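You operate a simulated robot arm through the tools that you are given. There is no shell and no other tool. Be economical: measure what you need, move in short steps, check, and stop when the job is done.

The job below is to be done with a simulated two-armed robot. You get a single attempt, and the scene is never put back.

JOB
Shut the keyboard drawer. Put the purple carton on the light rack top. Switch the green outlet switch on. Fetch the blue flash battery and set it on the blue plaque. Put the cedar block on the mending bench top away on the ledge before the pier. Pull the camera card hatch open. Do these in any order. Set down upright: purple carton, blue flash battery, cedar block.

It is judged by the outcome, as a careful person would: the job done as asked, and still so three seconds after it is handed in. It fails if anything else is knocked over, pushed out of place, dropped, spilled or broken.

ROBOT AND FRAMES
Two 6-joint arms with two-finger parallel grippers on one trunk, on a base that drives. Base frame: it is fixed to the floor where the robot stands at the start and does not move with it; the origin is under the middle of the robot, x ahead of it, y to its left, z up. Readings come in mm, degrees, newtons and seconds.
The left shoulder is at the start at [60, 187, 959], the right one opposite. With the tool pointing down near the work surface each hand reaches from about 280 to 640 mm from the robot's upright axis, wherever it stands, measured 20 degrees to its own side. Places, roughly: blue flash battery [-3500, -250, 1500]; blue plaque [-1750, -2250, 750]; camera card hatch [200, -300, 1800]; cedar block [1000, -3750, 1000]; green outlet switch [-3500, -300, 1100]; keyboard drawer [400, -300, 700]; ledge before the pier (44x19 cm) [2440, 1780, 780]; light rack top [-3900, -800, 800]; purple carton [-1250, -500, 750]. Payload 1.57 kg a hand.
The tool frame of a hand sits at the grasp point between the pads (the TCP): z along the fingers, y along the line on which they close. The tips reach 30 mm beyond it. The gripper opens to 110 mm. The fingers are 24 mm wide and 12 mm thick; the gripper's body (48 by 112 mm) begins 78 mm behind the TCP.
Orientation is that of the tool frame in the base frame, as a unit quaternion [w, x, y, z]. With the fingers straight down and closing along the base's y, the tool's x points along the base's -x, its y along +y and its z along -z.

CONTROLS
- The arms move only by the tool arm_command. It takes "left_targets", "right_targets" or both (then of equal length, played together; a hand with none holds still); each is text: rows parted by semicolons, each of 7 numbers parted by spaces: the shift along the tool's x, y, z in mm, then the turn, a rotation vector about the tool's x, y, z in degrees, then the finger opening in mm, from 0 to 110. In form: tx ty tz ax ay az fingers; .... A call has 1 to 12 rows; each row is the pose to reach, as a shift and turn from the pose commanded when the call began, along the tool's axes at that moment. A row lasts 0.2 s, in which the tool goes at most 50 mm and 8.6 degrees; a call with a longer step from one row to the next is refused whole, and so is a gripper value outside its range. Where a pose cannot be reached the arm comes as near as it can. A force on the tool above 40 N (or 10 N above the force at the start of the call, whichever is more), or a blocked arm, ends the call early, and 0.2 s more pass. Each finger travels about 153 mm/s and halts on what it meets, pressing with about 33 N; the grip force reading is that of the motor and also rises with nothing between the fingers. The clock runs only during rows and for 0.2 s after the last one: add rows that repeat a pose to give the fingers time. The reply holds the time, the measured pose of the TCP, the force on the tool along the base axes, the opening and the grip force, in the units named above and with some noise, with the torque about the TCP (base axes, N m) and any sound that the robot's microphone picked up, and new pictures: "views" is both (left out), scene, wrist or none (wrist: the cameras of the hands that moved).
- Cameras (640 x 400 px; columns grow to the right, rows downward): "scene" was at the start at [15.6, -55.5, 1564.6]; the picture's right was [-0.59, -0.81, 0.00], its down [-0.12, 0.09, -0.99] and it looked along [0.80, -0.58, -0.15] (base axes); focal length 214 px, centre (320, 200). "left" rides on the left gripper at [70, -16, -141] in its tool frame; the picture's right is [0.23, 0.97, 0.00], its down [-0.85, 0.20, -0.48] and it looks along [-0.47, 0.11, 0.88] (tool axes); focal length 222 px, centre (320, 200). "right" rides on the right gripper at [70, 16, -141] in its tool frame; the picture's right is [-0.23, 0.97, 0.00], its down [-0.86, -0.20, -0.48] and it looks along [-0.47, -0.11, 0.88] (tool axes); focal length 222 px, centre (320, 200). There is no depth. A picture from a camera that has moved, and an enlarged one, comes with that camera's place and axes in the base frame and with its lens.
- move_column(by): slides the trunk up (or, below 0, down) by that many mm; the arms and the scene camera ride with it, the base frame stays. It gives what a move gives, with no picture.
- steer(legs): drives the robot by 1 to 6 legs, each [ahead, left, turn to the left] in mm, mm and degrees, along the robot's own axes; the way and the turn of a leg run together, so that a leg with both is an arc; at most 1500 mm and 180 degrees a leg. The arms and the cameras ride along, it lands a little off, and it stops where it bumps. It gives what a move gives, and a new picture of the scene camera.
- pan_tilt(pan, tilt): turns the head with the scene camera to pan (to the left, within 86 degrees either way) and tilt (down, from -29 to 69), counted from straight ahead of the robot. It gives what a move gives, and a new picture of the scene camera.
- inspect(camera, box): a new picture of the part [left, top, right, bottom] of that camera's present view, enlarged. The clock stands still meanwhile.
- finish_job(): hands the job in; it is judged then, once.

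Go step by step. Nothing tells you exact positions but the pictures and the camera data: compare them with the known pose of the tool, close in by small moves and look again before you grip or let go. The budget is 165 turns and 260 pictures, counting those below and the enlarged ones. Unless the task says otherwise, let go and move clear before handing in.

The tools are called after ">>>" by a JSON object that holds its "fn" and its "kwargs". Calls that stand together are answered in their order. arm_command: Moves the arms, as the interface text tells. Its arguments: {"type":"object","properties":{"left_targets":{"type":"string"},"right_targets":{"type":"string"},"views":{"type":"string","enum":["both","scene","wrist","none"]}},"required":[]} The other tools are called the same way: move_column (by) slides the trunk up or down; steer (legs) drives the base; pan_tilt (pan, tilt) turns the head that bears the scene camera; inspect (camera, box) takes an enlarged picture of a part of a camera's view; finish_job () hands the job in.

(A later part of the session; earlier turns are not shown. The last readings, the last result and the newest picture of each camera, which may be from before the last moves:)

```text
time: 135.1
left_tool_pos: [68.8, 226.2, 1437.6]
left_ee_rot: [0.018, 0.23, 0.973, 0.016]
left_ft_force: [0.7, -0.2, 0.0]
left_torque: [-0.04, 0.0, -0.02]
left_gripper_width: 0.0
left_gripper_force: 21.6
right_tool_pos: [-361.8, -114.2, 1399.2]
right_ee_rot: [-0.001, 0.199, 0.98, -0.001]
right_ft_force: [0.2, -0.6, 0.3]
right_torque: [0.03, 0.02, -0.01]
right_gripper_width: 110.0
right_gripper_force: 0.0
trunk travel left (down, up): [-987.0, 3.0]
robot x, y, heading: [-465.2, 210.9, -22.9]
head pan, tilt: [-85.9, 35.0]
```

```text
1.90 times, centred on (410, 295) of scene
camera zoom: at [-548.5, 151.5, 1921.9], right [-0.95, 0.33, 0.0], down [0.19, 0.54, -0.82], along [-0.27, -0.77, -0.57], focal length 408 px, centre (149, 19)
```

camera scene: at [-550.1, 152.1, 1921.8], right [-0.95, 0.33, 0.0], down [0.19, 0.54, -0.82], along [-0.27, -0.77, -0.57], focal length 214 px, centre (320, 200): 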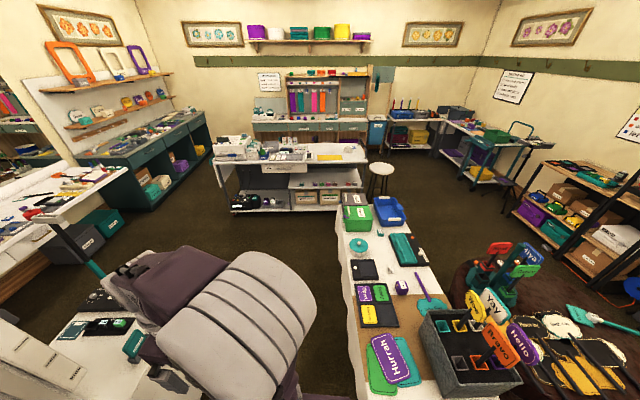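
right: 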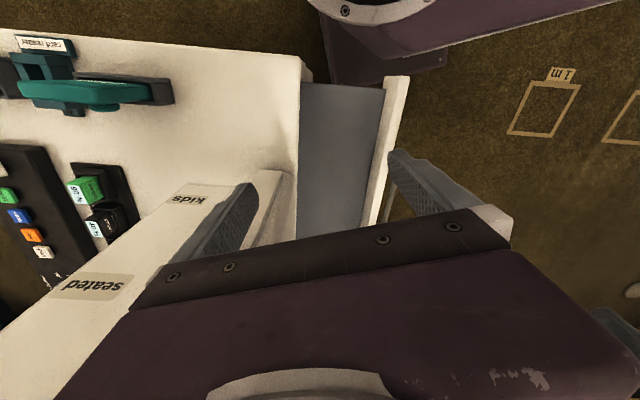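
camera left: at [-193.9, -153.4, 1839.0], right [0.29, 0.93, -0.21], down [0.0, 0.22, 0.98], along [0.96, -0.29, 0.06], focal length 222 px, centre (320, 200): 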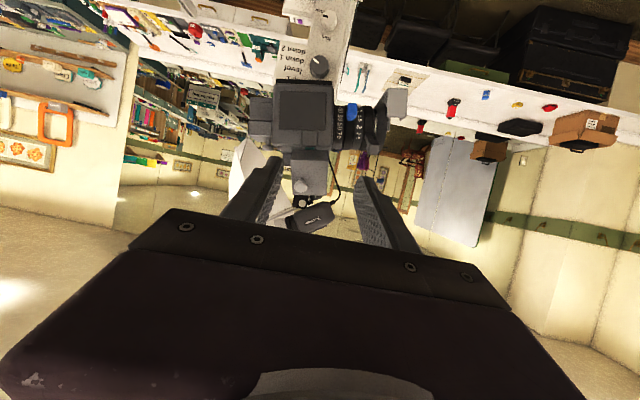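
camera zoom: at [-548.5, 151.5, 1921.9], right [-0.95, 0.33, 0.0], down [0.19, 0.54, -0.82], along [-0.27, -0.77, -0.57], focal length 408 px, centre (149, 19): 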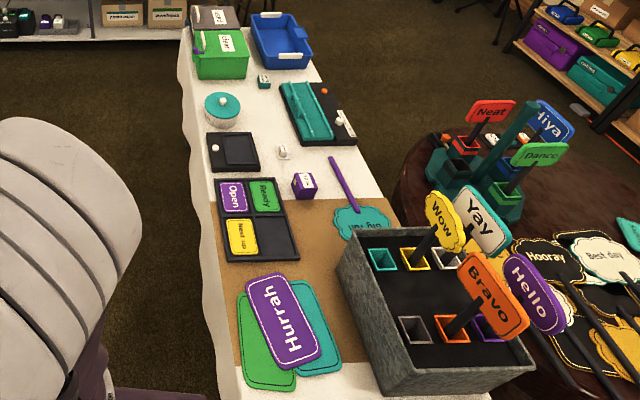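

The purple carton stands on the cloth-covered table at about (-1250,-387). I'll drive along the table's near side and turn to face it.

>>> {"fn": "steer", "kwargs": {"legs": [[95, -679, 0], [0, 0, -177]]}}

>>> {"fn": "pan_tilt", "kwargs": {"pan": 10, "tilt": 50}}

```text
time: 146.0
left_tool_pos: [-1175.3, -503.9, 1439.9]
left_ee_rot: [0.016, 0.981, -0.195, -0.019]
left_ft_force: [0.2, 0.8, -0.2]
left_torque: [-0.01, -0.02, 0.03]
left_gripper_width: 0.0
left_gripper_force: 21.2
right_tool_pos: [-770.9, -131.5, 1399.2]
right_ee_rot: [-0.001, 0.987, -0.163, 0.0]
right_ft_force: [0.8, -0.1, -0.3]
right_torque: [-0.01, -0.02, -0.01]
right_gripper_width: 110.1
right_gripper_force: 0.0
trunk travel left (down, up): [-987.0, 3.0]
robot x, y, heading: [-642.9, -450.6, 161.1]
head pan, tilt: [-85.9, 35.0]
camera scene: at [-563.3, -384.7, 1921.8], right [0.97, -0.26, 0.0], down [-0.15, -0.55, -0.82], along [0.21, 0.79, -0.57], focal length 214 px, centre (320, 200)
```

scene: 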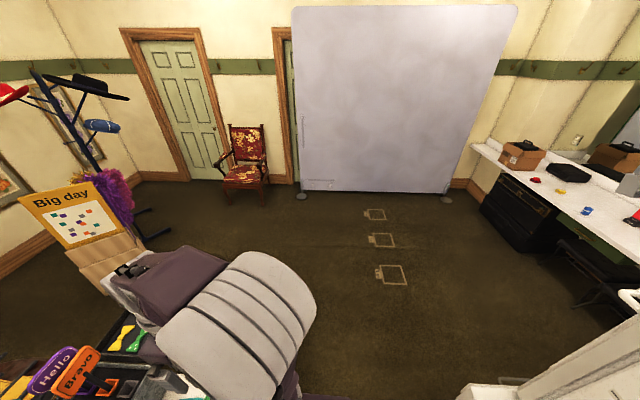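

```text
time: 147.7
left_tool_pos: [-1175.8, -500.0, 1439.7]
left_ee_rot: [0.017, 0.98, -0.196, -0.019]
left_ft_force: [0.1, -0.3, 0.7]
left_torque: [-0.01, 0.03, -0.02]
left_gripper_width: 0.1
left_gripper_force: 21.0
right_tool_pos: [-771.5, -130.2, 1399.7]
right_ee_rot: [-0.001, 0.986, -0.164, 0.0]
right_ft_force: [-0.2, 0.9, -1.1]
right_torque: [-0.01, 0.0, -0.04]
right_gripper_width: 109.9
right_gripper_force: 0.0
trunk travel left (down, up): [-987.0, 3.0]
robot x, y, heading: [-641.7, -446.8, 160.9]
head pan, tilt: [10.0, 50.0]
camera scene: at [-661.9, -457.5, 1900.1], right [0.16, 0.99, 0.0], down [0.76, -0.12, -0.64], along [-0.63, 0.1, -0.77], focal length 214 px, centre (320, 200)
```

scene: 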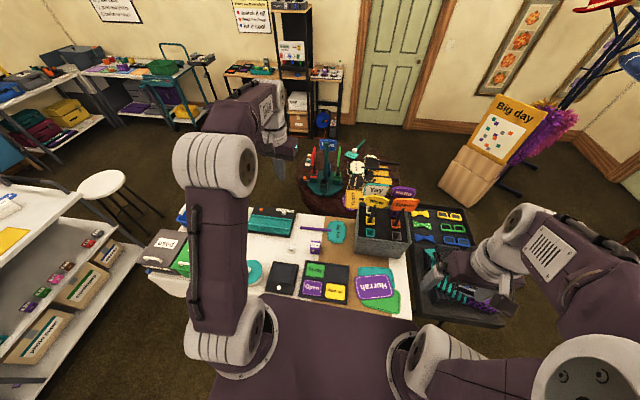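

>>> {"fn": "arm_command", "kwargs": {"left_targets": "-30 -26 0 2.2 1.9 0 60; -60 -52 0 2.2 1.9 0 100; -90 -79 0 2.2 1.9 0 100; -90 -79 0 2.2 1.9 0 100", "views": "none"}}

>>> {"fn": "move_column", "kwargs": {"by": -420}}

>>> {"fn": "inspect", "kwargs": {"camera": "left", "box": [0, 0, 640, 400]}}

```text
time: 148.7
left_tool_pos: [-1213.3, -408.3, 1435.4]
left_ee_rot: [0.001, 0.981, -0.196, 0.001]
left_ft_force: [-0.7, -0.5, -0.5]
left_torque: [0.02, 0.01, -0.03]
left_gripper_width: 100.0
left_gripper_force: 0.1
left hand out of reach, approached as far as the arm can: row 3, 4
right_tool_pos: [-768.0, -132.0, 1401.2]
right_ee_rot: [-0.001, 0.986, -0.165, -0.001]
right_ft_force: [-0.1, -0.5, -0.2]
right_torque: [0.03, -0.01, -0.01]
right_gripper_width: 109.7
right_gripper_force: 0.0
trunk travel left (down, up): [-987.0, 3.0]
robot x, y, heading: [-646.1, -447.5, 160.9]
head pan, tilt: [10.0, 50.0]
```

```text
refused: -420 is not a number from -400 to 400
```

```text
1.00 times, centred on (320, 200) of left (not enlarged: the box is as wide or as high as the picture)
camera zoom: at [-1142.3, -419.3, 1576.6], right [-0.16, -0.99, 0.0], down [-0.87, 0.14, 0.48], along [-0.47, 0.08, -0.88], focal length 222 px, centre (320, 200)
```

zoom: 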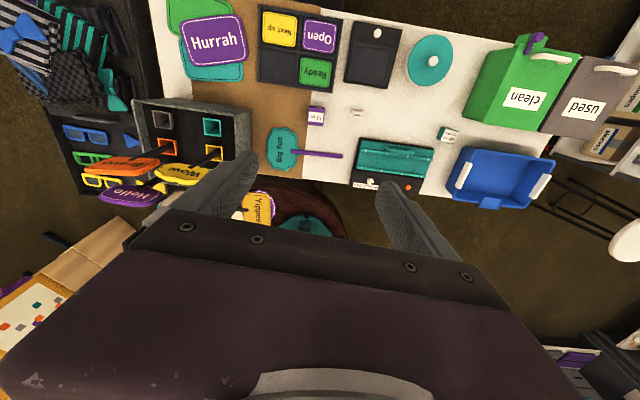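

>>> {"fn": "move_column", "kwargs": {"by": -400}}

>>> {"fn": "inspect", "kwargs": {"camera": "left", "box": [160, 0, 480, 200]}}

```text
time: 152.6
left_tool_pos: [-1212.9, -408.3, 1033.7]
left_ee_rot: [0.001, 0.981, -0.196, 0.0]
left_ft_force: [0.0, 0.6, 1.6]
left_torque: [-0.03, -0.01, 0.01]
left_gripper_width: 99.9
left_gripper_force: 0.1
right_tool_pos: [-771.2, -129.1, 1000.7]
right_ee_rot: [-0.001, 0.986, -0.165, 0.0]
right_ft_force: [0.3, -0.1, -0.4]
right_torque: [0.01, 0.0, -0.01]
right_gripper_width: 109.8
right_gripper_force: 0.0
trunk travel left (down, up): [-587.0, 403.0]
robot x, y, heading: [-647.6, -452.3, 161.0]
head pan, tilt: [10.0, 50.0]
```

```text
2.00 times, centred on (320, 100) of left
camera zoom: at [-1144.2, -418.0, 1176.2], right [-0.16, -0.99, 0.0], down [-0.87, 0.14, 0.48], along [-0.47, 0.08, -0.88], focal length 444 px, centre (320, 400)
```

zoom: 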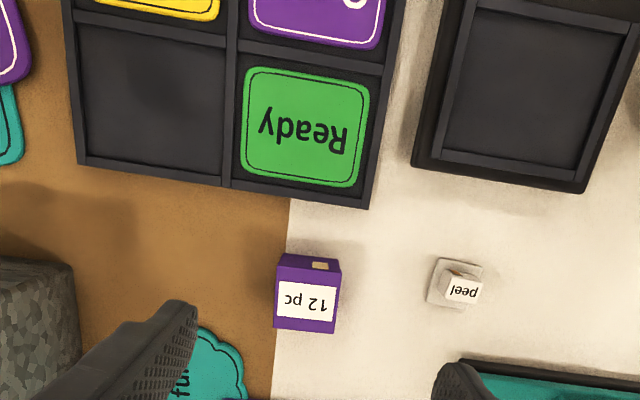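

>>> {"fn": "pan_tilt", "kwargs": {"pan": 5, "tilt": 45}}

>>> {"fn": "inspect", "kwargs": {"camera": "scene", "box": [260, 150, 380, 230]}}

```text
time: 153.2
left_tool_pos: [-1213.6, -408.1, 1035.1]
left_ee_rot: [0.001, 0.981, -0.196, 0.001]
left_ft_force: [0.5, -0.5, 0.7]
left_torque: [-0.01, -0.02, 0.03]
left_gripper_width: 100.1
left_gripper_force: 0.1
right_tool_pos: [-770.7, -129.2, 999.7]
right_ee_rot: [0.0, 0.986, -0.165, 0.0]
right_ft_force: [0.1, 0.0, 0.0]
right_torque: [0.0, 0.0, 0.0]
right_gripper_width: 110.0
right_gripper_force: 0.1
trunk travel left (down, up): [-587.0, 403.0]
robot x, y, heading: [-645.8, -449.2, 161.1]
head pan, tilt: [5.0, 45.0]
camera scene: at [-664.8, -450.0, 1506.9], right [0.24, 0.97, 0.0], down [0.69, -0.17, -0.71], along [-0.69, 0.17, -0.71], focal length 214 px, centre (320, 200)
```

scene: 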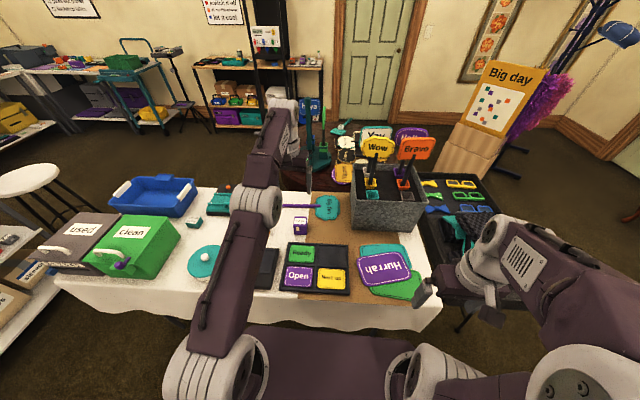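

```text
5.00 times, centred on (320, 190) of scene
camera zoom: at [-664.8, -450.0, 1506.9], right [0.24, 0.97, 0.0], down [0.69, -0.17, -0.71], along [-0.69, 0.17, -0.71], focal length 1072 px, centre (320, 250)
```

zoom: 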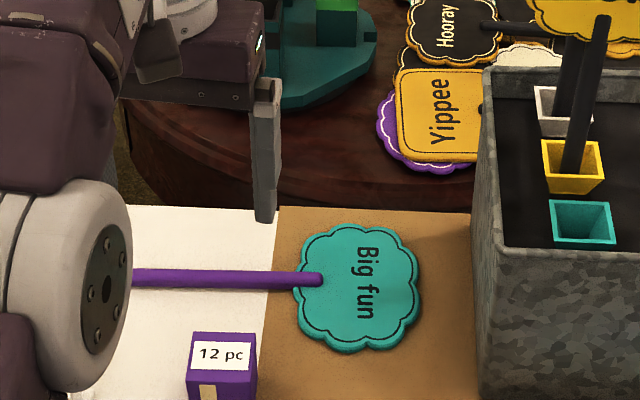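

>>> {"fn": "inspect", "kwargs": {"camera": "scene", "box": [280, 205, 330, 240]}}

```text
11.43 times, centred on (305, 222) of scene
camera zoom: at [-664.8, -450.0, 1506.9], right [0.24, 0.97, 0.0], down [0.69, -0.17, -0.71], along [-0.69, 0.17, -0.71], focal length 2451 px, centre (491, -57)
```

zoom: 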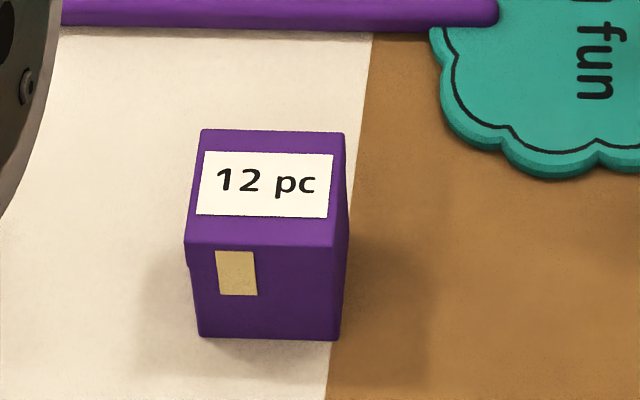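

The carton is about 57×52×55 mm at (-1243,-392), table top z≈750. Descend to just above it with a 9° yaw.

>>> {"fn": "arm_command", "kwargs": {"left_targets": "-8 -1 40 0 0 -4 100; -16 -2 80 0 0 -9 100; -24 -3 120 0 0 -9 100; -34 -3 160 0 0 -9 100; -34 -3 165 0 0 -9 100", "views": "wrist"}}

```text
time: 154.4
left_tool_pos: [-1243.1, -391.3, 868.5]
left_ee_rot: [0.0, 0.993, -0.118, 0.0]
left_ft_force: [0.5, 0.1, -0.6]
left_torque: [-0.04, 0.03, 0.04]
left_gripper_width: 100.0
left_gripper_force: 0.1
right_tool_pos: [-770.3, -130.7, 999.9]
right_ee_rot: [0.001, 0.986, -0.164, 0.0]
right_ft_force: [-0.1, 0.2, -0.2]
right_torque: [0.03, 0.03, 0.0]
right_gripper_width: 110.0
right_gripper_force: 0.0
trunk travel left (down, up): [-587.0, 403.0]
robot x, y, heading: [-643.7, -449.9, 161.0]
head pan, tilt: [5.0, 45.0]
camera left: at [-1173.1, -392.0, 1011.1], right [-0.01, -1.0, 0.0], down [-0.88, 0.01, 0.48], along [-0.48, 0.0, -0.88], focal length 222 px, centre (320, 200)
```

left: 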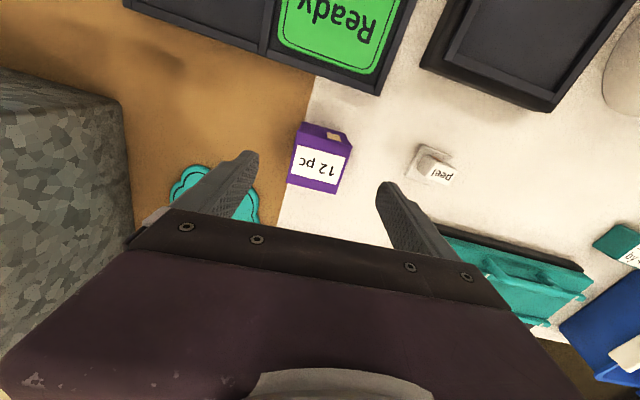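

>>> {"fn": "arm_command", "kwargs": {"left_targets": "-3 0 40 0 0 0 100; -3 0 80 0 0 0 100; -3 0 80 0 0 0 70; -3 0 80 0 0 0 45; -3 0 80 0 0 0 40; -3 0 80 0 0 0 40; -3 0 80 0 0 0 40", "views": "wrist"}}

```text
time: 156.0
left_tool_pos: [-1246.5, -391.6, 789.0]
left_ee_rot: [0.0, 0.993, -0.118, 0.001]
left_ft_force: [-0.2, -0.6, 0.0]
left_torque: [0.01, -0.01, 0.01]
left_gripper_width: 54.3
left_gripper_force: 33.0
right_tool_pos: [-771.1, -130.5, 999.6]
right_ee_rot: [-0.001, 0.986, -0.165, 0.0]
right_ft_force: [-0.4, -0.8, -0.2]
right_torque: [-0.06, 0.04, -0.02]
right_gripper_width: 110.2
right_gripper_force: 0.1
trunk travel left (down, up): [-587.0, 403.0]
robot x, y, heading: [-645.3, -447.2, 161.0]
head pan, tilt: [5.0, 45.0]
camera left: at [-1175.6, -390.7, 930.3], right [-0.01, -1.0, 0.0], down [-0.88, 0.01, 0.48], along [-0.48, 0.0, -0.88], focal length 222 px, centre (320, 200)
```

left: 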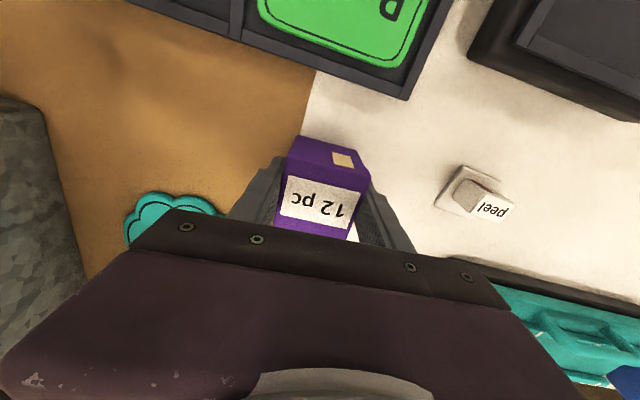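

Carton gripped (54 mm). Lift it, pull it in, and look for the route around the table.

>>> {"fn": "arm_command", "kwargs": {"left_targets": "0 0 -40 0 0 0 40; 0 0 -80 0 0 0 40; 0 0 -120 0 0 0 40; 30 0 -160 0 0 0 40; 60 0 -200 0 0 0 40; 90 0 -230 0 0 0 40; 120 0 -260 0 0 0 40; 150 0 -280 0 0 0 40", "views": "wrist"}}

>>> {"fn": "pan_tilt", "kwargs": {"pan": 70, "tilt": 30}}

```text
time: 157.8
left_tool_pos: [-1098.2, -427.2, 1071.3]
left_ee_rot: [0.001, 0.993, -0.118, 0.0]
left_ft_force: [0.7, 0.1, -0.6]
left_torque: [-0.03, 0.01, 0.0]
left_gripper_width: 53.9
left_gripper_force: 33.2
right_tool_pos: [-770.0, -130.6, 1000.3]
right_ee_rot: [-0.001, 0.987, -0.163, -0.001]
right_ft_force: [-0.2, -0.3, -0.3]
right_torque: [0.01, 0.01, 0.01]
right_gripper_width: 109.9
right_gripper_force: 0.2
trunk travel left (down, up): [-587.0, 403.0]
robot x, y, heading: [-642.7, -449.8, 161.1]
head pan, tilt: [5.0, 45.0]
camera left: at [-1028.8, -425.7, 1212.4], right [-0.01, -1.0, 0.0], down [-0.88, 0.01, 0.48], along [-0.48, 0.0, -0.88], focal length 222 px, centre (320, 200)
```

left: 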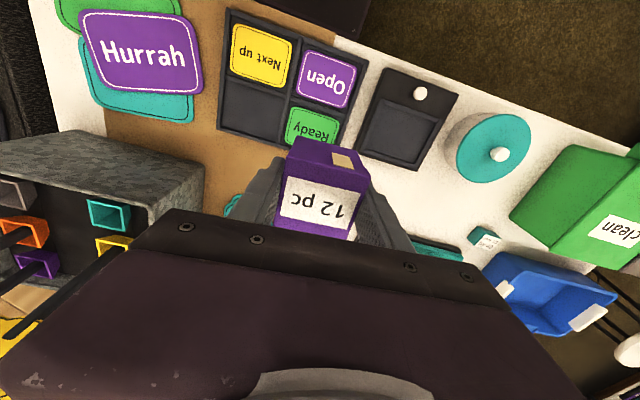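

```text
time: 159.2
left_tool_pos: [-1101.8, -426.3, 1069.9]
left_ee_rot: [0.001, 0.993, -0.119, 0.0]
left_ft_force: [-0.3, -0.4, -1.6]
left_torque: [-0.01, -0.06, 0.0]
left_gripper_width: 53.9
left_gripper_force: 32.9
right_tool_pos: [-769.9, -130.7, 1000.3]
right_ee_rot: [0.0, 0.986, -0.164, 0.0]
right_ft_force: [-0.3, -0.1, 0.7]
right_torque: [-0.02, -0.01, 0.02]
right_gripper_width: 110.0
right_gripper_force: 0.0
trunk travel left (down, up): [-587.0, 403.0]
robot x, y, heading: [-645.5, -452.3, 161.1]
head pan, tilt: [70.0, 30.0]
camera scene: at [-643.0, -539.9, 1529.6], right [-0.78, 0.63, 0.0], down [0.32, 0.39, -0.87], along [-0.55, -0.67, -0.5], focal length 214 px, centre (320, 200)
```

scene: 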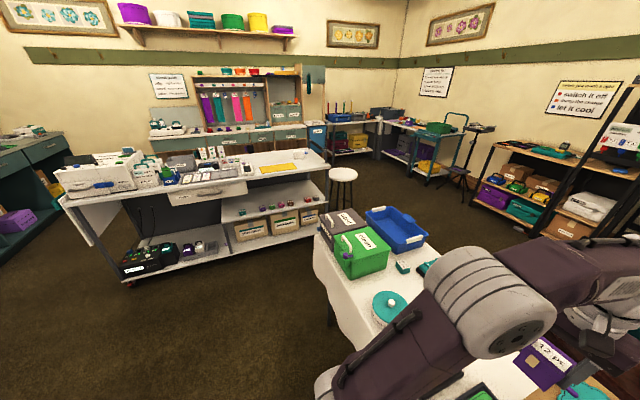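

Route: back off, go left past the table's end, then west through the gap.

>>> {"fn": "steer", "kwargs": {"legs": [[-250, 0, 0], [0, 1000, 0], [0, 0, 19], [1400, 80, 0]]}}

>>> {"fn": "pan_tilt", "kwargs": {"pan": -30, "tilt": 15}}

```text
time: 173.4
left_tool_pos: [-2562.3, -1672.0, 1070.2]
left_ee_rot: [0.001, 0.999, 0.046, 0.001]
left_ft_force: [-0.3, 0.3, -1.8]
left_torque: [-0.03, 0.0, -0.01]
left_gripper_width: 53.4
left_gripper_force: 32.9
right_tool_pos: [-2343.0, -1283.5, 999.9]
right_ee_rot: [-0.001, 1.0, -0.002, -0.001]
right_ft_force: [0.2, 0.4, -0.4]
right_torque: [0.0, 0.0, 0.01]
right_gripper_width: 109.8
right_gripper_force: 0.1
trunk travel left (down, up): [-587.0, 403.0]
robot x, y, heading: [-2123.2, -1550.6, 179.6]
head pan, tilt: [70.0, 30.0]
camera scene: at [-2091.3, -1632.3, 1529.6], right [-0.94, 0.35, 0.0], down [0.17, 0.47, -0.87], along [-0.3, -0.81, -0.5], focal length 214 px, centre (320, 200)
```

scene: 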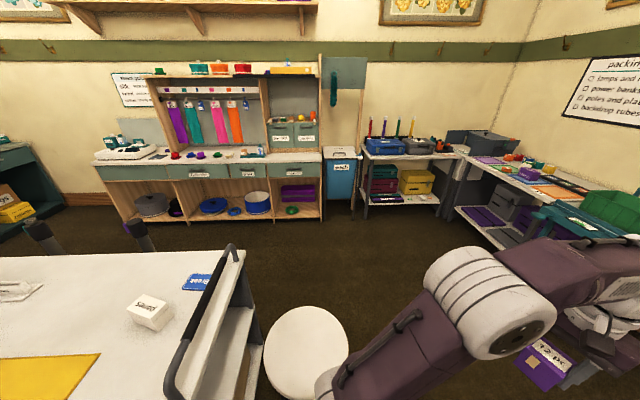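

```text
time: 175.1
left_tool_pos: [-2560.9, -1672.2, 1070.9]
left_ee_rot: [0.001, 0.999, 0.046, 0.001]
left_ft_force: [-0.8, 0.5, -0.5]
left_torque: [0.01, -0.02, -0.01]
left_gripper_width: 53.7
left_gripper_force: 32.6
right_tool_pos: [-2343.2, -1285.5, 999.7]
right_ee_rot: [-0.001, 1.0, -0.002, 0.0]
right_ft_force: [0.0, -0.8, 0.3]
right_torque: [0.01, 0.0, -0.01]
right_gripper_width: 110.0
right_gripper_force: 0.0
trunk travel left (down, up): [-587.0, 403.0]
robot x, y, heading: [-2122.9, -1549.2, 179.7]
head pan, tilt: [-30.0, 15.0]
camera scene: at [-2140.6, -1500.5, 1553.8], right [0.5, 0.86, 0.0], down [0.22, -0.13, -0.97], along [-0.83, 0.49, -0.26], focal length 214 px, centre (320, 200)
```

scene: 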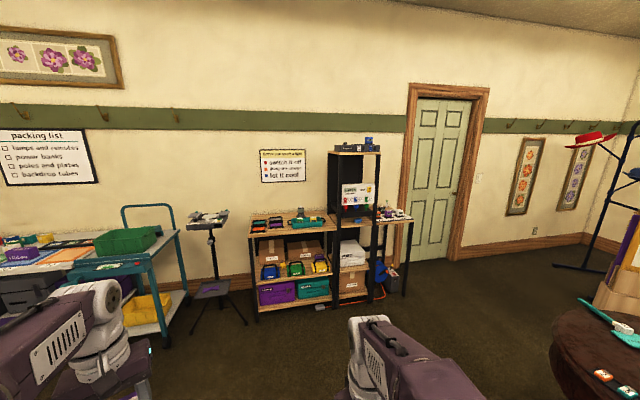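

>>> {"fn": "inspect", "kwargs": {"camera": "scene", "box": [240, 130, 420, 320]}}

>>> {"fn": "steer", "kwargs": {"legs": [[600, -500, 0], [300, -250, 0]]}}

>>> {"fn": "pan_tilt", "kwargs": {"pan": 0, "tilt": 20}}

```text
2.11 times, centred on (330, 225) of scene
camera zoom: at [-2140.6, -1500.5, 1553.8], right [0.5, 0.86, 0.0], down [0.22, -0.13, -0.97], along [-0.83, 0.49, -0.26], focal length 452 px, centre (299, 147)
```

zoom: 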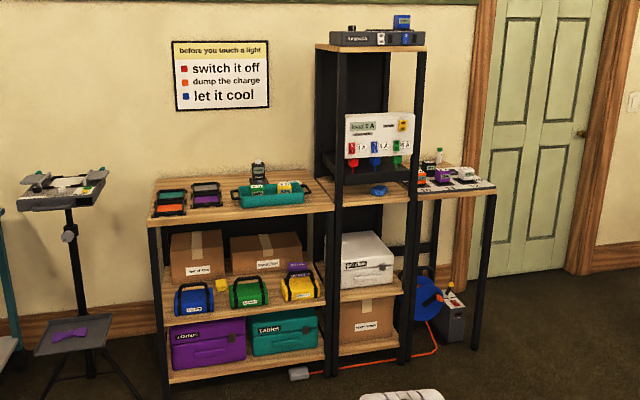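

```text
time: 181.4
left_tool_pos: [-3456.1, -909.9, 1069.2]
left_ee_rot: [0.001, 0.999, 0.038, 0.001]
left_ft_force: [0.8, -0.3, -1.4]
left_torque: [-0.01, -0.02, 0.03]
left_gripper_width: 53.8
left_gripper_force: 33.3
right_tool_pos: [-3232.3, -526.6, 1000.4]
right_ee_rot: [-0.001, 1.0, -0.009, 0.001]
right_ft_force: [0.0, -0.3, 0.8]
right_torque: [0.0, 0.0, 0.01]
right_gripper_width: 110.2
right_gripper_force: 0.1
trunk travel left (down, up): [-587.0, 403.0]
robot x, y, heading: [-3010.5, -789.8, 179.0]
head pan, tilt: [-30.0, 15.0]
camera scene: at [-3031.9, -745.1, 1553.8], right [0.52, 0.86, 0.0], down [0.22, -0.13, -0.97], along [-0.83, 0.5, -0.26], focal length 214 px, centre (320, 200)
```

scene: 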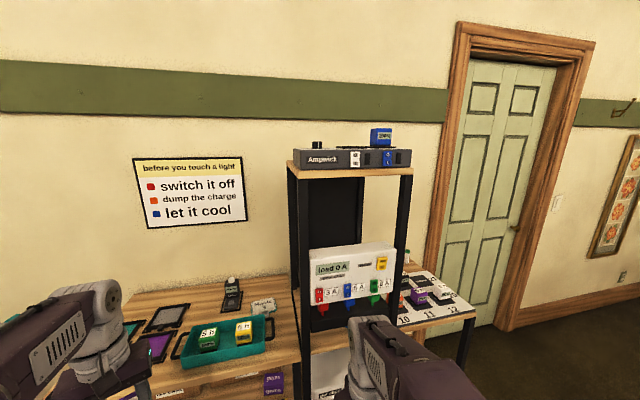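

```text
time: 182.3
left_tool_pos: [-3455.1, -910.5, 1070.7]
left_ee_rot: [0.001, 0.999, 0.038, 0.001]
left_ft_force: [-0.8, -0.7, -0.7]
left_torque: [-0.03, -0.02, -0.04]
left_gripper_width: 53.7
left_gripper_force: 32.8
right_tool_pos: [-3230.9, -525.6, 999.4]
right_ee_rot: [-0.001, 1.0, -0.008, 0.0]
right_ft_force: [0.3, -0.5, 0.7]
right_torque: [0.01, -0.03, -0.03]
right_gripper_width: 110.1
right_gripper_force: 0.0
trunk travel left (down, up): [-587.0, 403.0]
robot x, y, heading: [-3014.6, -787.7, 179.1]
head pan, tilt: [0.0, 20.0]
camera scene: at [-3044.7, -791.6, 1545.7], right [0.02, 1.0, 0.0], down [0.34, -0.01, -0.94], along [-0.94, 0.02, -0.34], focal length 214 px, centre (320, 200)
```

scene: 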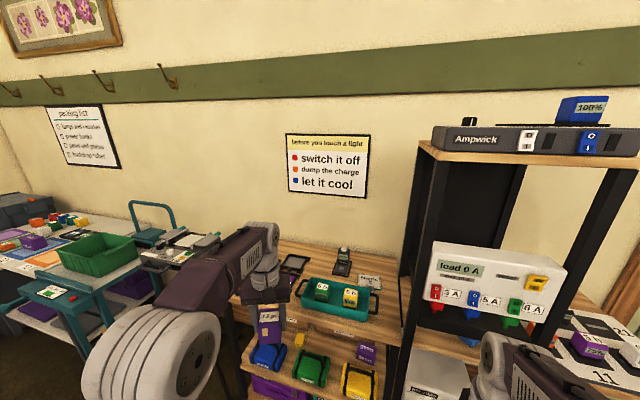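

The rack top is ahead, with trays on it. I'll drive 300 mm nearer and look down with the wrist camera for free space.

>>> {"fn": "steer", "kwargs": {"legs": [[300, 0, 0]]}}

>>> {"fn": "inspect", "kwargs": {"camera": "left", "box": [0, 0, 640, 400]}}

>>> {"fn": "pan_tilt", "kwargs": {"pan": 0, "tilt": 45}}

```text
time: 184.3
left_tool_pos: [-3744.6, -905.4, 1068.6]
left_ee_rot: [0.001, 0.999, 0.038, 0.001]
left_ft_force: [0.0, -0.3, -1.1]
left_torque: [0.01, -0.01, 0.0]
left_gripper_width: 53.4
left_gripper_force: 32.7
right_tool_pos: [-3517.7, -522.9, 998.3]
right_ee_rot: [0.001, 1.0, -0.014, 0.008]
right_ft_force: [-0.6, -1.4, -0.4]
right_torque: [-0.01, 0.01, 0.0]
right_gripper_width: 110.2
right_gripper_force: 0.0
trunk travel left (down, up): [-587.0, 403.0]
robot x, y, heading: [-3301.5, -786.4, 179.3]
head pan, tilt: [0.0, 20.0]
stopped in leg 1: the force on the tool passed its limit at 50 N (the readings are from after the stop); the commanded pose is now the measured one
camera scene: at [-3335.4, -786.7, 1545.6], right [0.02, 1.0, 0.0], down [0.34, -0.01, -0.94], along [-0.94, 0.02, -0.34], focal length 214 px, centre (320, 200)
```

scene: 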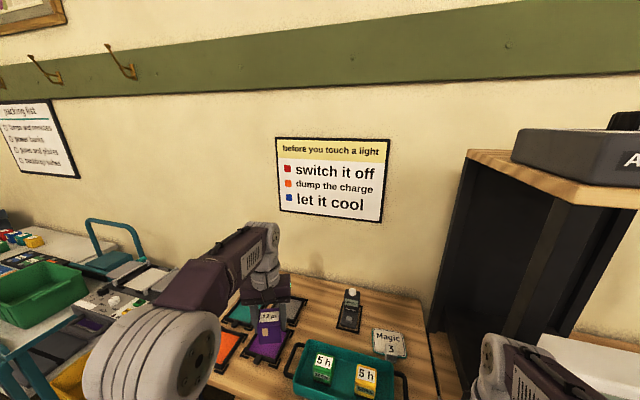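

```text
1.00 times, centred on (320, 200) of left (not enlarged: the box is as wide or as high as the picture)
camera zoom: at [-3678.2, -882.6, 1211.3], right [0.3, -0.95, 0.0], down [-0.84, -0.26, 0.48], along [-0.45, -0.15, -0.88], focal length 222 px, centre (320, 200)
```

zoom: 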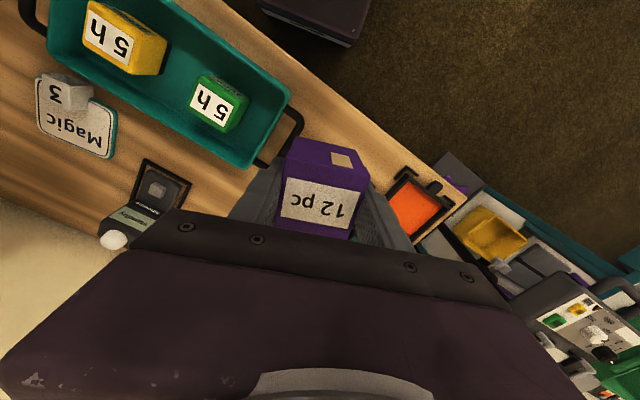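

```text
time: 185.2
left_tool_pos: [-3745.8, -904.4, 1069.3]
left_ee_rot: [0.002, 0.999, 0.038, 0.001]
left_ft_force: [0.1, -0.2, -1.4]
left_torque: [-0.01, -0.04, 0.01]
left_gripper_width: 53.5
left_gripper_force: 33.0
right_tool_pos: [-3517.2, -523.4, 998.4]
right_ee_rot: [0.002, 1.0, -0.014, 0.008]
right_ft_force: [-0.1, -0.1, 0.5]
right_torque: [-0.01, 0.03, -0.01]
right_gripper_width: 110.0
right_gripper_force: 0.0
trunk travel left (down, up): [-587.0, 403.0]
robot x, y, heading: [-3303.8, -790.0, 178.9]
head pan, tilt: [0.0, 45.0]
camera scene: at [-3322.9, -786.7, 1507.0], right [0.02, 1.0, 0.0], down [0.71, -0.01, -0.71], along [-0.71, 0.01, -0.71], focal length 214 px, centre (320, 200)
```

scene: 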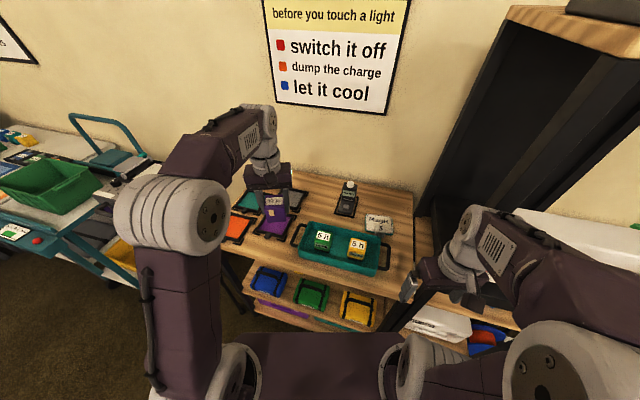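

The right hand brushed something by the black unit; I'll back off, face slightly to the right, and come in from the left so it stays clear.

>>> {"fn": "steer", "kwargs": {"legs": [[-60, 0, 0], [0, 0, -19], [0, 180, 0], [85, 0, 0]]}}

>>> {"fn": "inspect", "kwargs": {"camera": "left", "box": [0, 0, 640, 400]}}

```text
time: 189.0
left_tool_pos: [-3840.9, -896.2, 1070.4]
left_ee_rot: [0.001, 0.992, -0.126, 0.002]
left_ft_force: [-1.4, 0.3, -1.7]
left_torque: [0.0, 0.01, 0.02]
left_gripper_width: 53.6
left_gripper_force: 33.2
right_tool_pos: [-3500.4, -609.8, 998.0]
right_ee_rot: [0.003, 0.984, -0.178, 0.007]
right_ft_force: [0.4, 0.3, -0.7]
right_torque: [-0.01, -0.02, -0.01]
right_gripper_width: 110.2
right_gripper_force: 0.0
trunk travel left (down, up): [-587.0, 403.0]
robot x, y, heading: [-3382.0, -926.1, 160.3]
head pan, tilt: [0.0, 45.0]
camera scene: at [-3403.3, -921.2, 1507.0], right [0.34, 0.94, 0.0], down [0.67, -0.24, -0.71], along [-0.66, 0.24, -0.71], focal length 214 px, centre (320, 200)
```

scene: 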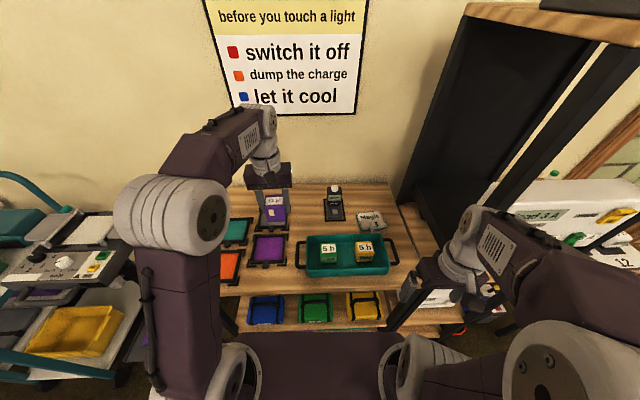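

```text
1.00 times, centred on (320, 200) of left (not enlarged: the box is as wide or as high as the picture)
camera zoom: at [-3770.4, -897.0, 1211.3], right [-0.02, -1.0, 0.0], down [-0.88, 0.02, 0.48], along [-0.48, 0.01, -0.88], focal length 222 px, centre (320, 200)
```

zoom: 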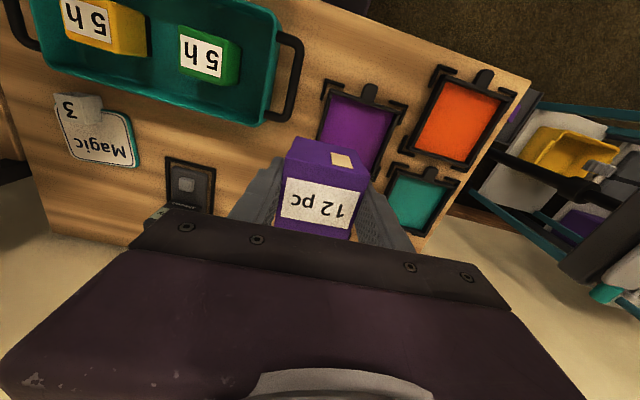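

>>> {"fn": "inspect", "kwargs": {"camera": "scene", "box": [480, 160, 640, 300]}}

>>> {"fn": "pan_tilt", "kwargs": {"pan": -35, "tilt": 35}}

```text
2.86 times, centred on (560, 230) of scene
camera zoom: at [-3403.3, -921.2, 1507.0], right [0.34, 0.94, 0.0], down [0.67, -0.24, -0.71], along [-0.66, 0.24, -0.71], focal length 613 px, centre (-366, 114)
```

zoom: 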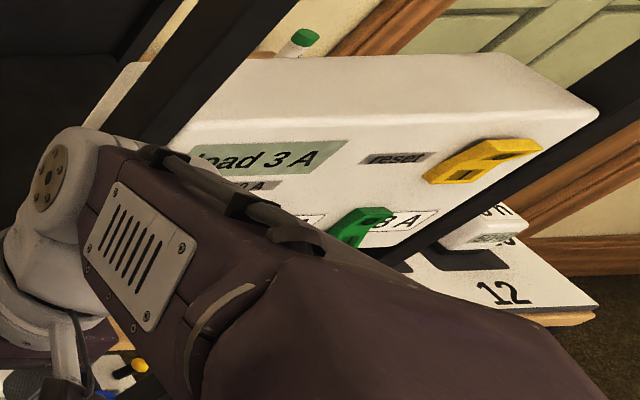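

```text
time: 190.1
left_tool_pos: [-3839.8, -896.0, 1070.7]
left_ee_rot: [0.002, 0.992, -0.126, 0.001]
left_ft_force: [0.5, 0.5, -0.5]
left_torque: [-0.01, -0.02, -0.02]
left_gripper_width: 53.7
left_gripper_force: 32.7
right_tool_pos: [-3501.9, -609.0, 997.8]
right_ee_rot: [0.004, 0.984, -0.178, 0.007]
right_ft_force: [0.2, 1.0, 0.5]
right_torque: [-0.03, 0.01, 0.02]
right_gripper_width: 109.8
right_gripper_force: 0.2
trunk travel left (down, up): [-587.0, 403.0]
robot x, y, heading: [-3382.5, -925.3, 160.0]
head pan, tilt: [-35.0, 35.0]
camera scene: at [-3376.6, -876.7, 1521.8], right [0.82, 0.57, 0.0], down [0.33, -0.47, -0.82], along [-0.47, 0.67, -0.57], focal length 214 px, centre (320, 200)
```

scene: 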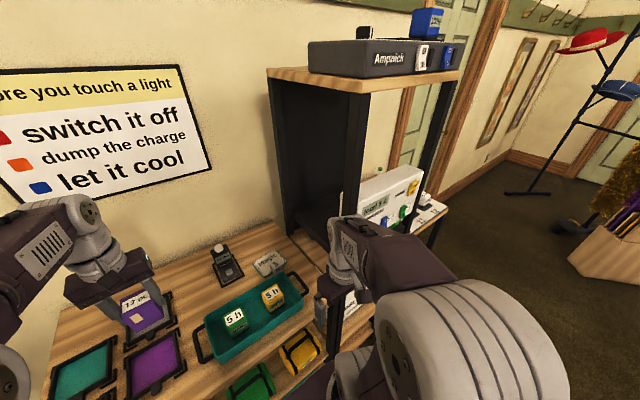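

My earlier brush seems to have flipped a switch (load now reads 3 A); I'll put that right shortly. First move the carton over the free spot at about (-3940,-790).

>>> {"fn": "arm_command", "kwargs": {"left_targets": "-30 -20 0 0 0 0 40; -62 -40 0 0 0 0 40; -93 -60 0 0 0 0 40; -123 -78 0 0 0 0 40; -123 -78 50 0 0 0 40; -123 -78 100 0 0 0 40; -123 -78 100 0 0 0 40", "views": "wrist"}}

>>> {"fn": "pan_tilt", "kwargs": {"pan": 0, "tilt": 40}}

>>> {"fn": "inspect", "kwargs": {"camera": "scene", "box": [200, 120, 440, 270]}}

```text
time: 191.7
left_tool_pos: [-3933.4, -793.1, 968.0]
left_ee_rot: [0.001, 0.992, -0.126, 0.001]
left_ft_force: [0.4, -0.7, -0.8]
left_torque: [0.01, -0.01, -0.01]
left_gripper_width: 53.8
left_gripper_force: 32.9
left hand out of reach, approached as far as the arm can: row 3, 4, 5, 6, 7
right_tool_pos: [-3499.9, -609.6, 999.1]
right_ee_rot: [0.003, 0.984, -0.178, 0.007]
right_ft_force: [0.6, 0.2, -0.4]
right_torque: [0.01, 0.01, 0.0]
right_gripper_width: 110.3
right_gripper_force: 0.0
trunk travel left (down, up): [-587.0, 403.0]
robot x, y, heading: [-3385.9, -928.1, 160.3]
head pan, tilt: [-35.0, 35.0]
camera left: at [-3862.6, -793.9, 1109.9], right [-0.02, -1.0, 0.0], down [-0.88, 0.02, 0.48], along [-0.48, 0.01, -0.88], focal length 222 px, centre (320, 200)
```

left: 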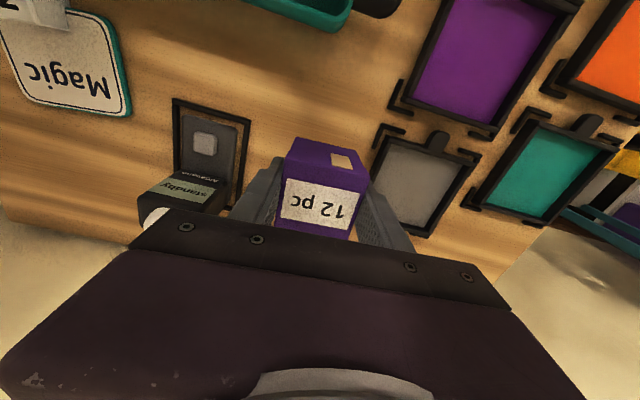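

```text
time: 192.7
left_tool_pos: [-3934.6, -794.8, 967.2]
left_ee_rot: [0.0, 0.992, -0.126, 0.001]
left_ft_force: [0.7, 0.6, -0.8]
left_torque: [-0.02, 0.01, -0.03]
left_gripper_width: 53.6
left_gripper_force: 33.2
right_tool_pos: [-3500.1, -608.7, 998.3]
right_ee_rot: [0.003, 0.984, -0.178, 0.007]
right_ft_force: [0.1, 0.5, -0.2]
right_torque: [0.0, -0.01, 0.01]
right_gripper_width: 110.1
right_gripper_force: 0.1
trunk travel left (down, up): [-587.0, 403.0]
robot x, y, heading: [-3382.5, -925.0, 159.8]
head pan, tilt: [0.0, 40.0]
camera scene: at [-3405.8, -919.4, 1514.2], right [0.34, 0.94, 0.0], down [0.6, -0.22, -0.77], along [-0.72, 0.26, -0.64], focal length 214 px, centre (320, 200)
```

scene: 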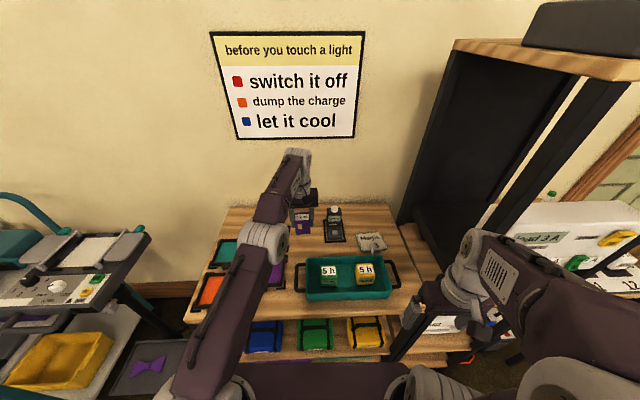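

```text
2.67 times, centred on (320, 195) of scene
camera zoom: at [-3405.8, -919.4, 1514.2], right [0.34, 0.94, 0.0], down [0.6, -0.22, -0.77], along [-0.72, 0.26, -0.64], focal length 572 px, centre (320, 213)
```

zoom: 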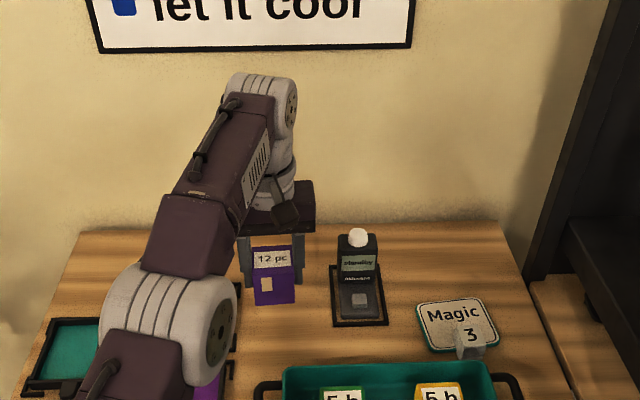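

>>> {"fn": "arm_command", "kwargs": {"left_targets": "0 0 20 0 0 0 40; 0 0 40 0 0 0 40; 0 0 46 0 0 0 40; 0 0 52 0 0 0 40; 0 0 58 0 0 0 40; 0 0 64 0 0 0 40; 0 0 70 0 0 0 40; 0 0 76 0 0 0 40; 0 0 82 0 0 0 40; 0 0 88 0 0 0 40", "views": "wrist"}}

>>> {"fn": "inspect", "kwargs": {"camera": "scene", "box": [260, 160, 380, 260]}}

```text
time: 194.9
left_tool_pos: [-3932.0, -794.5, 880.2]
left_ee_rot: [0.001, 0.992, -0.127, -0.001]
left_ft_force: [-2.6, 1.1, 13.0]
left_torque: [0.09, -0.25, -0.01]
left_gripper_width: 53.8
left_gripper_force: 33.3
right_tool_pos: [-3499.2, -609.3, 998.8]
right_ee_rot: [0.003, 0.984, -0.178, 0.006]
right_ft_force: [1.5, 1.1, 0.2]
right_torque: [0.01, 0.0, -0.01]
right_gripper_width: 110.1
right_gripper_force: 0.1
trunk travel left (down, up): [-587.0, 403.0]
robot x, y, heading: [-3383.4, -929.9, 159.9]
head pan, tilt: [0.0, 40.0]
camera left: at [-3861.3, -795.1, 1022.5], right [-0.02, -1.0, 0.0], down [-0.88, 0.02, 0.48], along [-0.48, 0.01, -0.88], focal length 222 px, centre (320, 200)
```

left: 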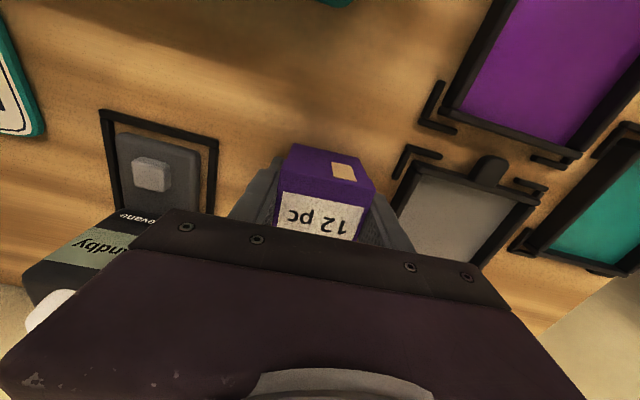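

```text
4.00 times, centred on (320, 210) of scene
camera zoom: at [-3403.1, -920.2, 1514.1], right [0.34, 0.94, 0.0], down [0.6, -0.22, -0.77], along [-0.72, 0.26, -0.64], focal length 858 px, centre (320, 160)
```

zoom: 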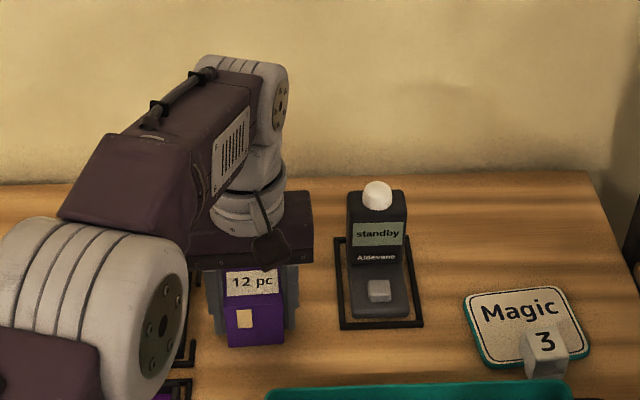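

Contact felt at TCP z 880 (rack top ≈ 841). Release gently with a small opening and rise.

>>> {"fn": "arm_command", "kwargs": {"left_targets": "0 0 -2 0 0 0 56; 0 0 -2 0 0 0 68; 0 0 -2 0 0 0 68; 0 0 -30 0 0 0 68; 0 0 -70 0 0 0 68; 0 0 -110 0 0 0 68; 0 0 -150 0 0 0 68; 40 0 -180 0 0 0 68; 80 0 -200 0 0 0 68; 120 0 -220 0 0 0 68", "views": "wrist"}}

>>> {"fn": "inspect", "kwargs": {"camera": "scene", "box": [260, 160, 380, 260]}}

```text
time: 197.1
left_tool_pos: [-3815.0, -825.1, 1101.7]
left_ee_rot: [0.002, 0.992, -0.126, 0.0]
left_ft_force: [0.2, -0.4, -0.5]
left_torque: [-0.03, 0.04, -0.02]
left_gripper_width: 67.7
left_gripper_force: 0.0
left hand out of reach, approached as far as the arm can: row 6, 7
right_tool_pos: [-3499.5, -609.2, 999.0]
right_ee_rot: [0.004, 0.984, -0.178, 0.006]
right_ft_force: [0.0, -0.7, 0.3]
right_torque: [-0.02, 0.05, -0.01]
right_gripper_width: 110.1
right_gripper_force: 0.1
trunk travel left (down, up): [-587.0, 403.0]
robot x, y, heading: [-3379.0, -927.5, 160.2]
head pan, tilt: [0.0, 40.0]
camera left: at [-3744.8, -825.4, 1243.5], right [-0.02, -1.0, 0.0], down [-0.88, 0.02, 0.48], along [-0.48, 0.01, -0.88], focal length 222 px, centre (320, 200)
```

left: 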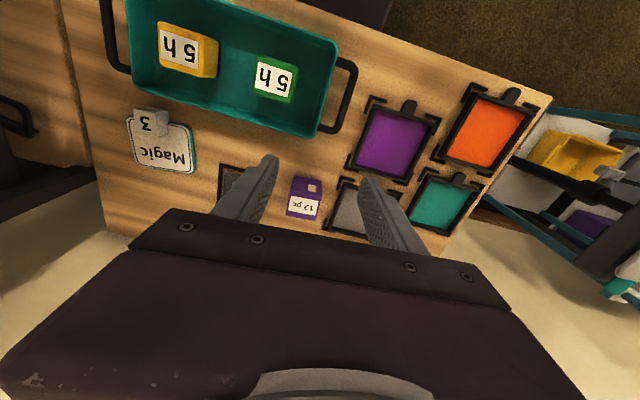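

```text
4.00 times, centred on (320, 210) of scene
camera zoom: at [-3403.7, -920.2, 1514.2], right [0.34, 0.94, 0.0], down [0.6, -0.22, -0.77], along [-0.72, 0.26, -0.64], focal length 858 px, centre (320, 160)
```

zoom: 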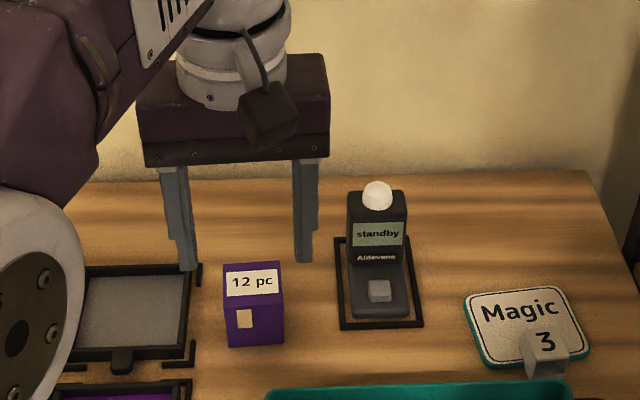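

Carton is standing on the rack top. Now back off and square up in front of the outlet panel.

>>> {"fn": "steer", "kwargs": {"legs": [[-380, 0, 0], [0, 0, 20], [0, -680, 0]]}}

>>> {"fn": "pan_tilt", "kwargs": {"pan": 0, "tilt": 20}}

>>> {"fn": "inspect", "kwargs": {"camera": "scene", "box": [240, 120, 440, 300]}}

```text
time: 203.9
left_tool_pos: [-3464.0, -429.0, 1100.6]
left_ee_rot: [0.002, 0.999, 0.046, 0.001]
left_ft_force: [0.0, -0.2, -0.4]
left_torque: [-0.01, -0.01, 0.0]
left_gripper_width: 67.7
left_gripper_force: 0.0
right_tool_pos: [-3238.9, -118.5, 999.4]
right_ee_rot: [0.001, 1.0, -0.006, 0.008]
right_ft_force: [0.3, 0.3, -0.5]
right_torque: [0.01, -0.04, -0.03]
right_gripper_width: 109.8
right_gripper_force: 0.0
trunk travel left (down, up): [-587.0, 403.0]
robot x, y, heading: [-3018.6, -376.7, 179.7]
head pan, tilt: [0.0, 40.0]
camera scene: at [-3044.8, -379.8, 1514.2], right [0.0, 1.0, 0.0], down [0.64, 0.0, -0.77], along [-0.77, 0.0, -0.64], focal length 214 px, centre (320, 200)
```

scene: 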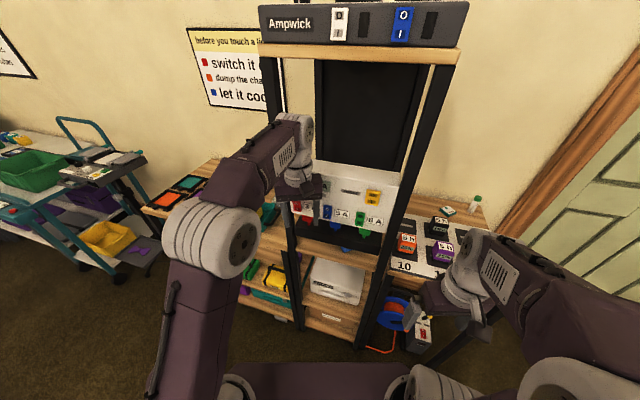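

```text
time: 204.7
left_tool_pos: [-3464.3, -429.6, 1101.0]
left_ee_rot: [0.003, 0.999, 0.047, 0.001]
left_ft_force: [-0.2, -0.7, -0.7]
left_torque: [-0.01, 0.0, 0.0]
left_gripper_width: 68.0
left_gripper_force: 0.1
right_tool_pos: [-3239.1, -118.3, 999.0]
right_ee_rot: [0.002, 1.0, -0.006, 0.007]
right_ft_force: [1.2, 0.4, -0.3]
right_torque: [-0.04, -0.01, -0.01]
right_gripper_width: 109.7
right_gripper_force: 0.0
trunk travel left (down, up): [-587.0, 403.0]
robot x, y, heading: [-3021.6, -376.7, 180.1]
head pan, tilt: [0.0, 20.0]
camera scene: at [-3052.9, -380.1, 1545.6], right [0.0, 1.0, 0.0], down [0.34, 0.0, -0.94], along [-0.94, 0.0, -0.34], focal length 214 px, centre (320, 200)
```

scene: 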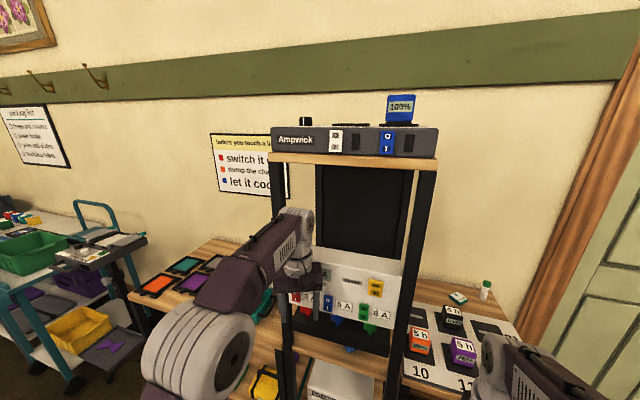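

```text
2.22 times, centred on (340, 210) of scene
camera zoom: at [-3052.9, -380.1, 1545.6], right [0.0, 1.0, 0.0], down [0.34, 0.0, -0.94], along [-0.94, 0.0, -0.34], focal length 477 px, centre (276, 178)
```

zoom: 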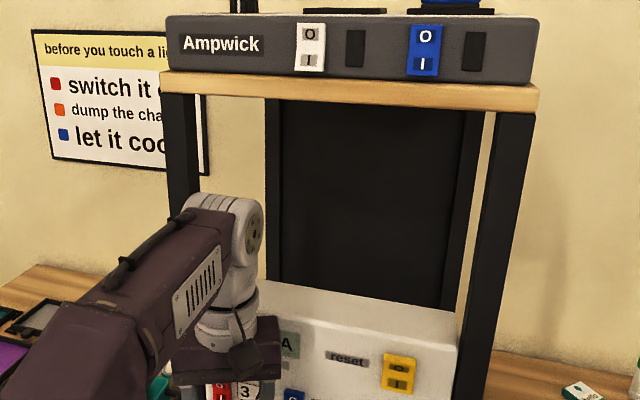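

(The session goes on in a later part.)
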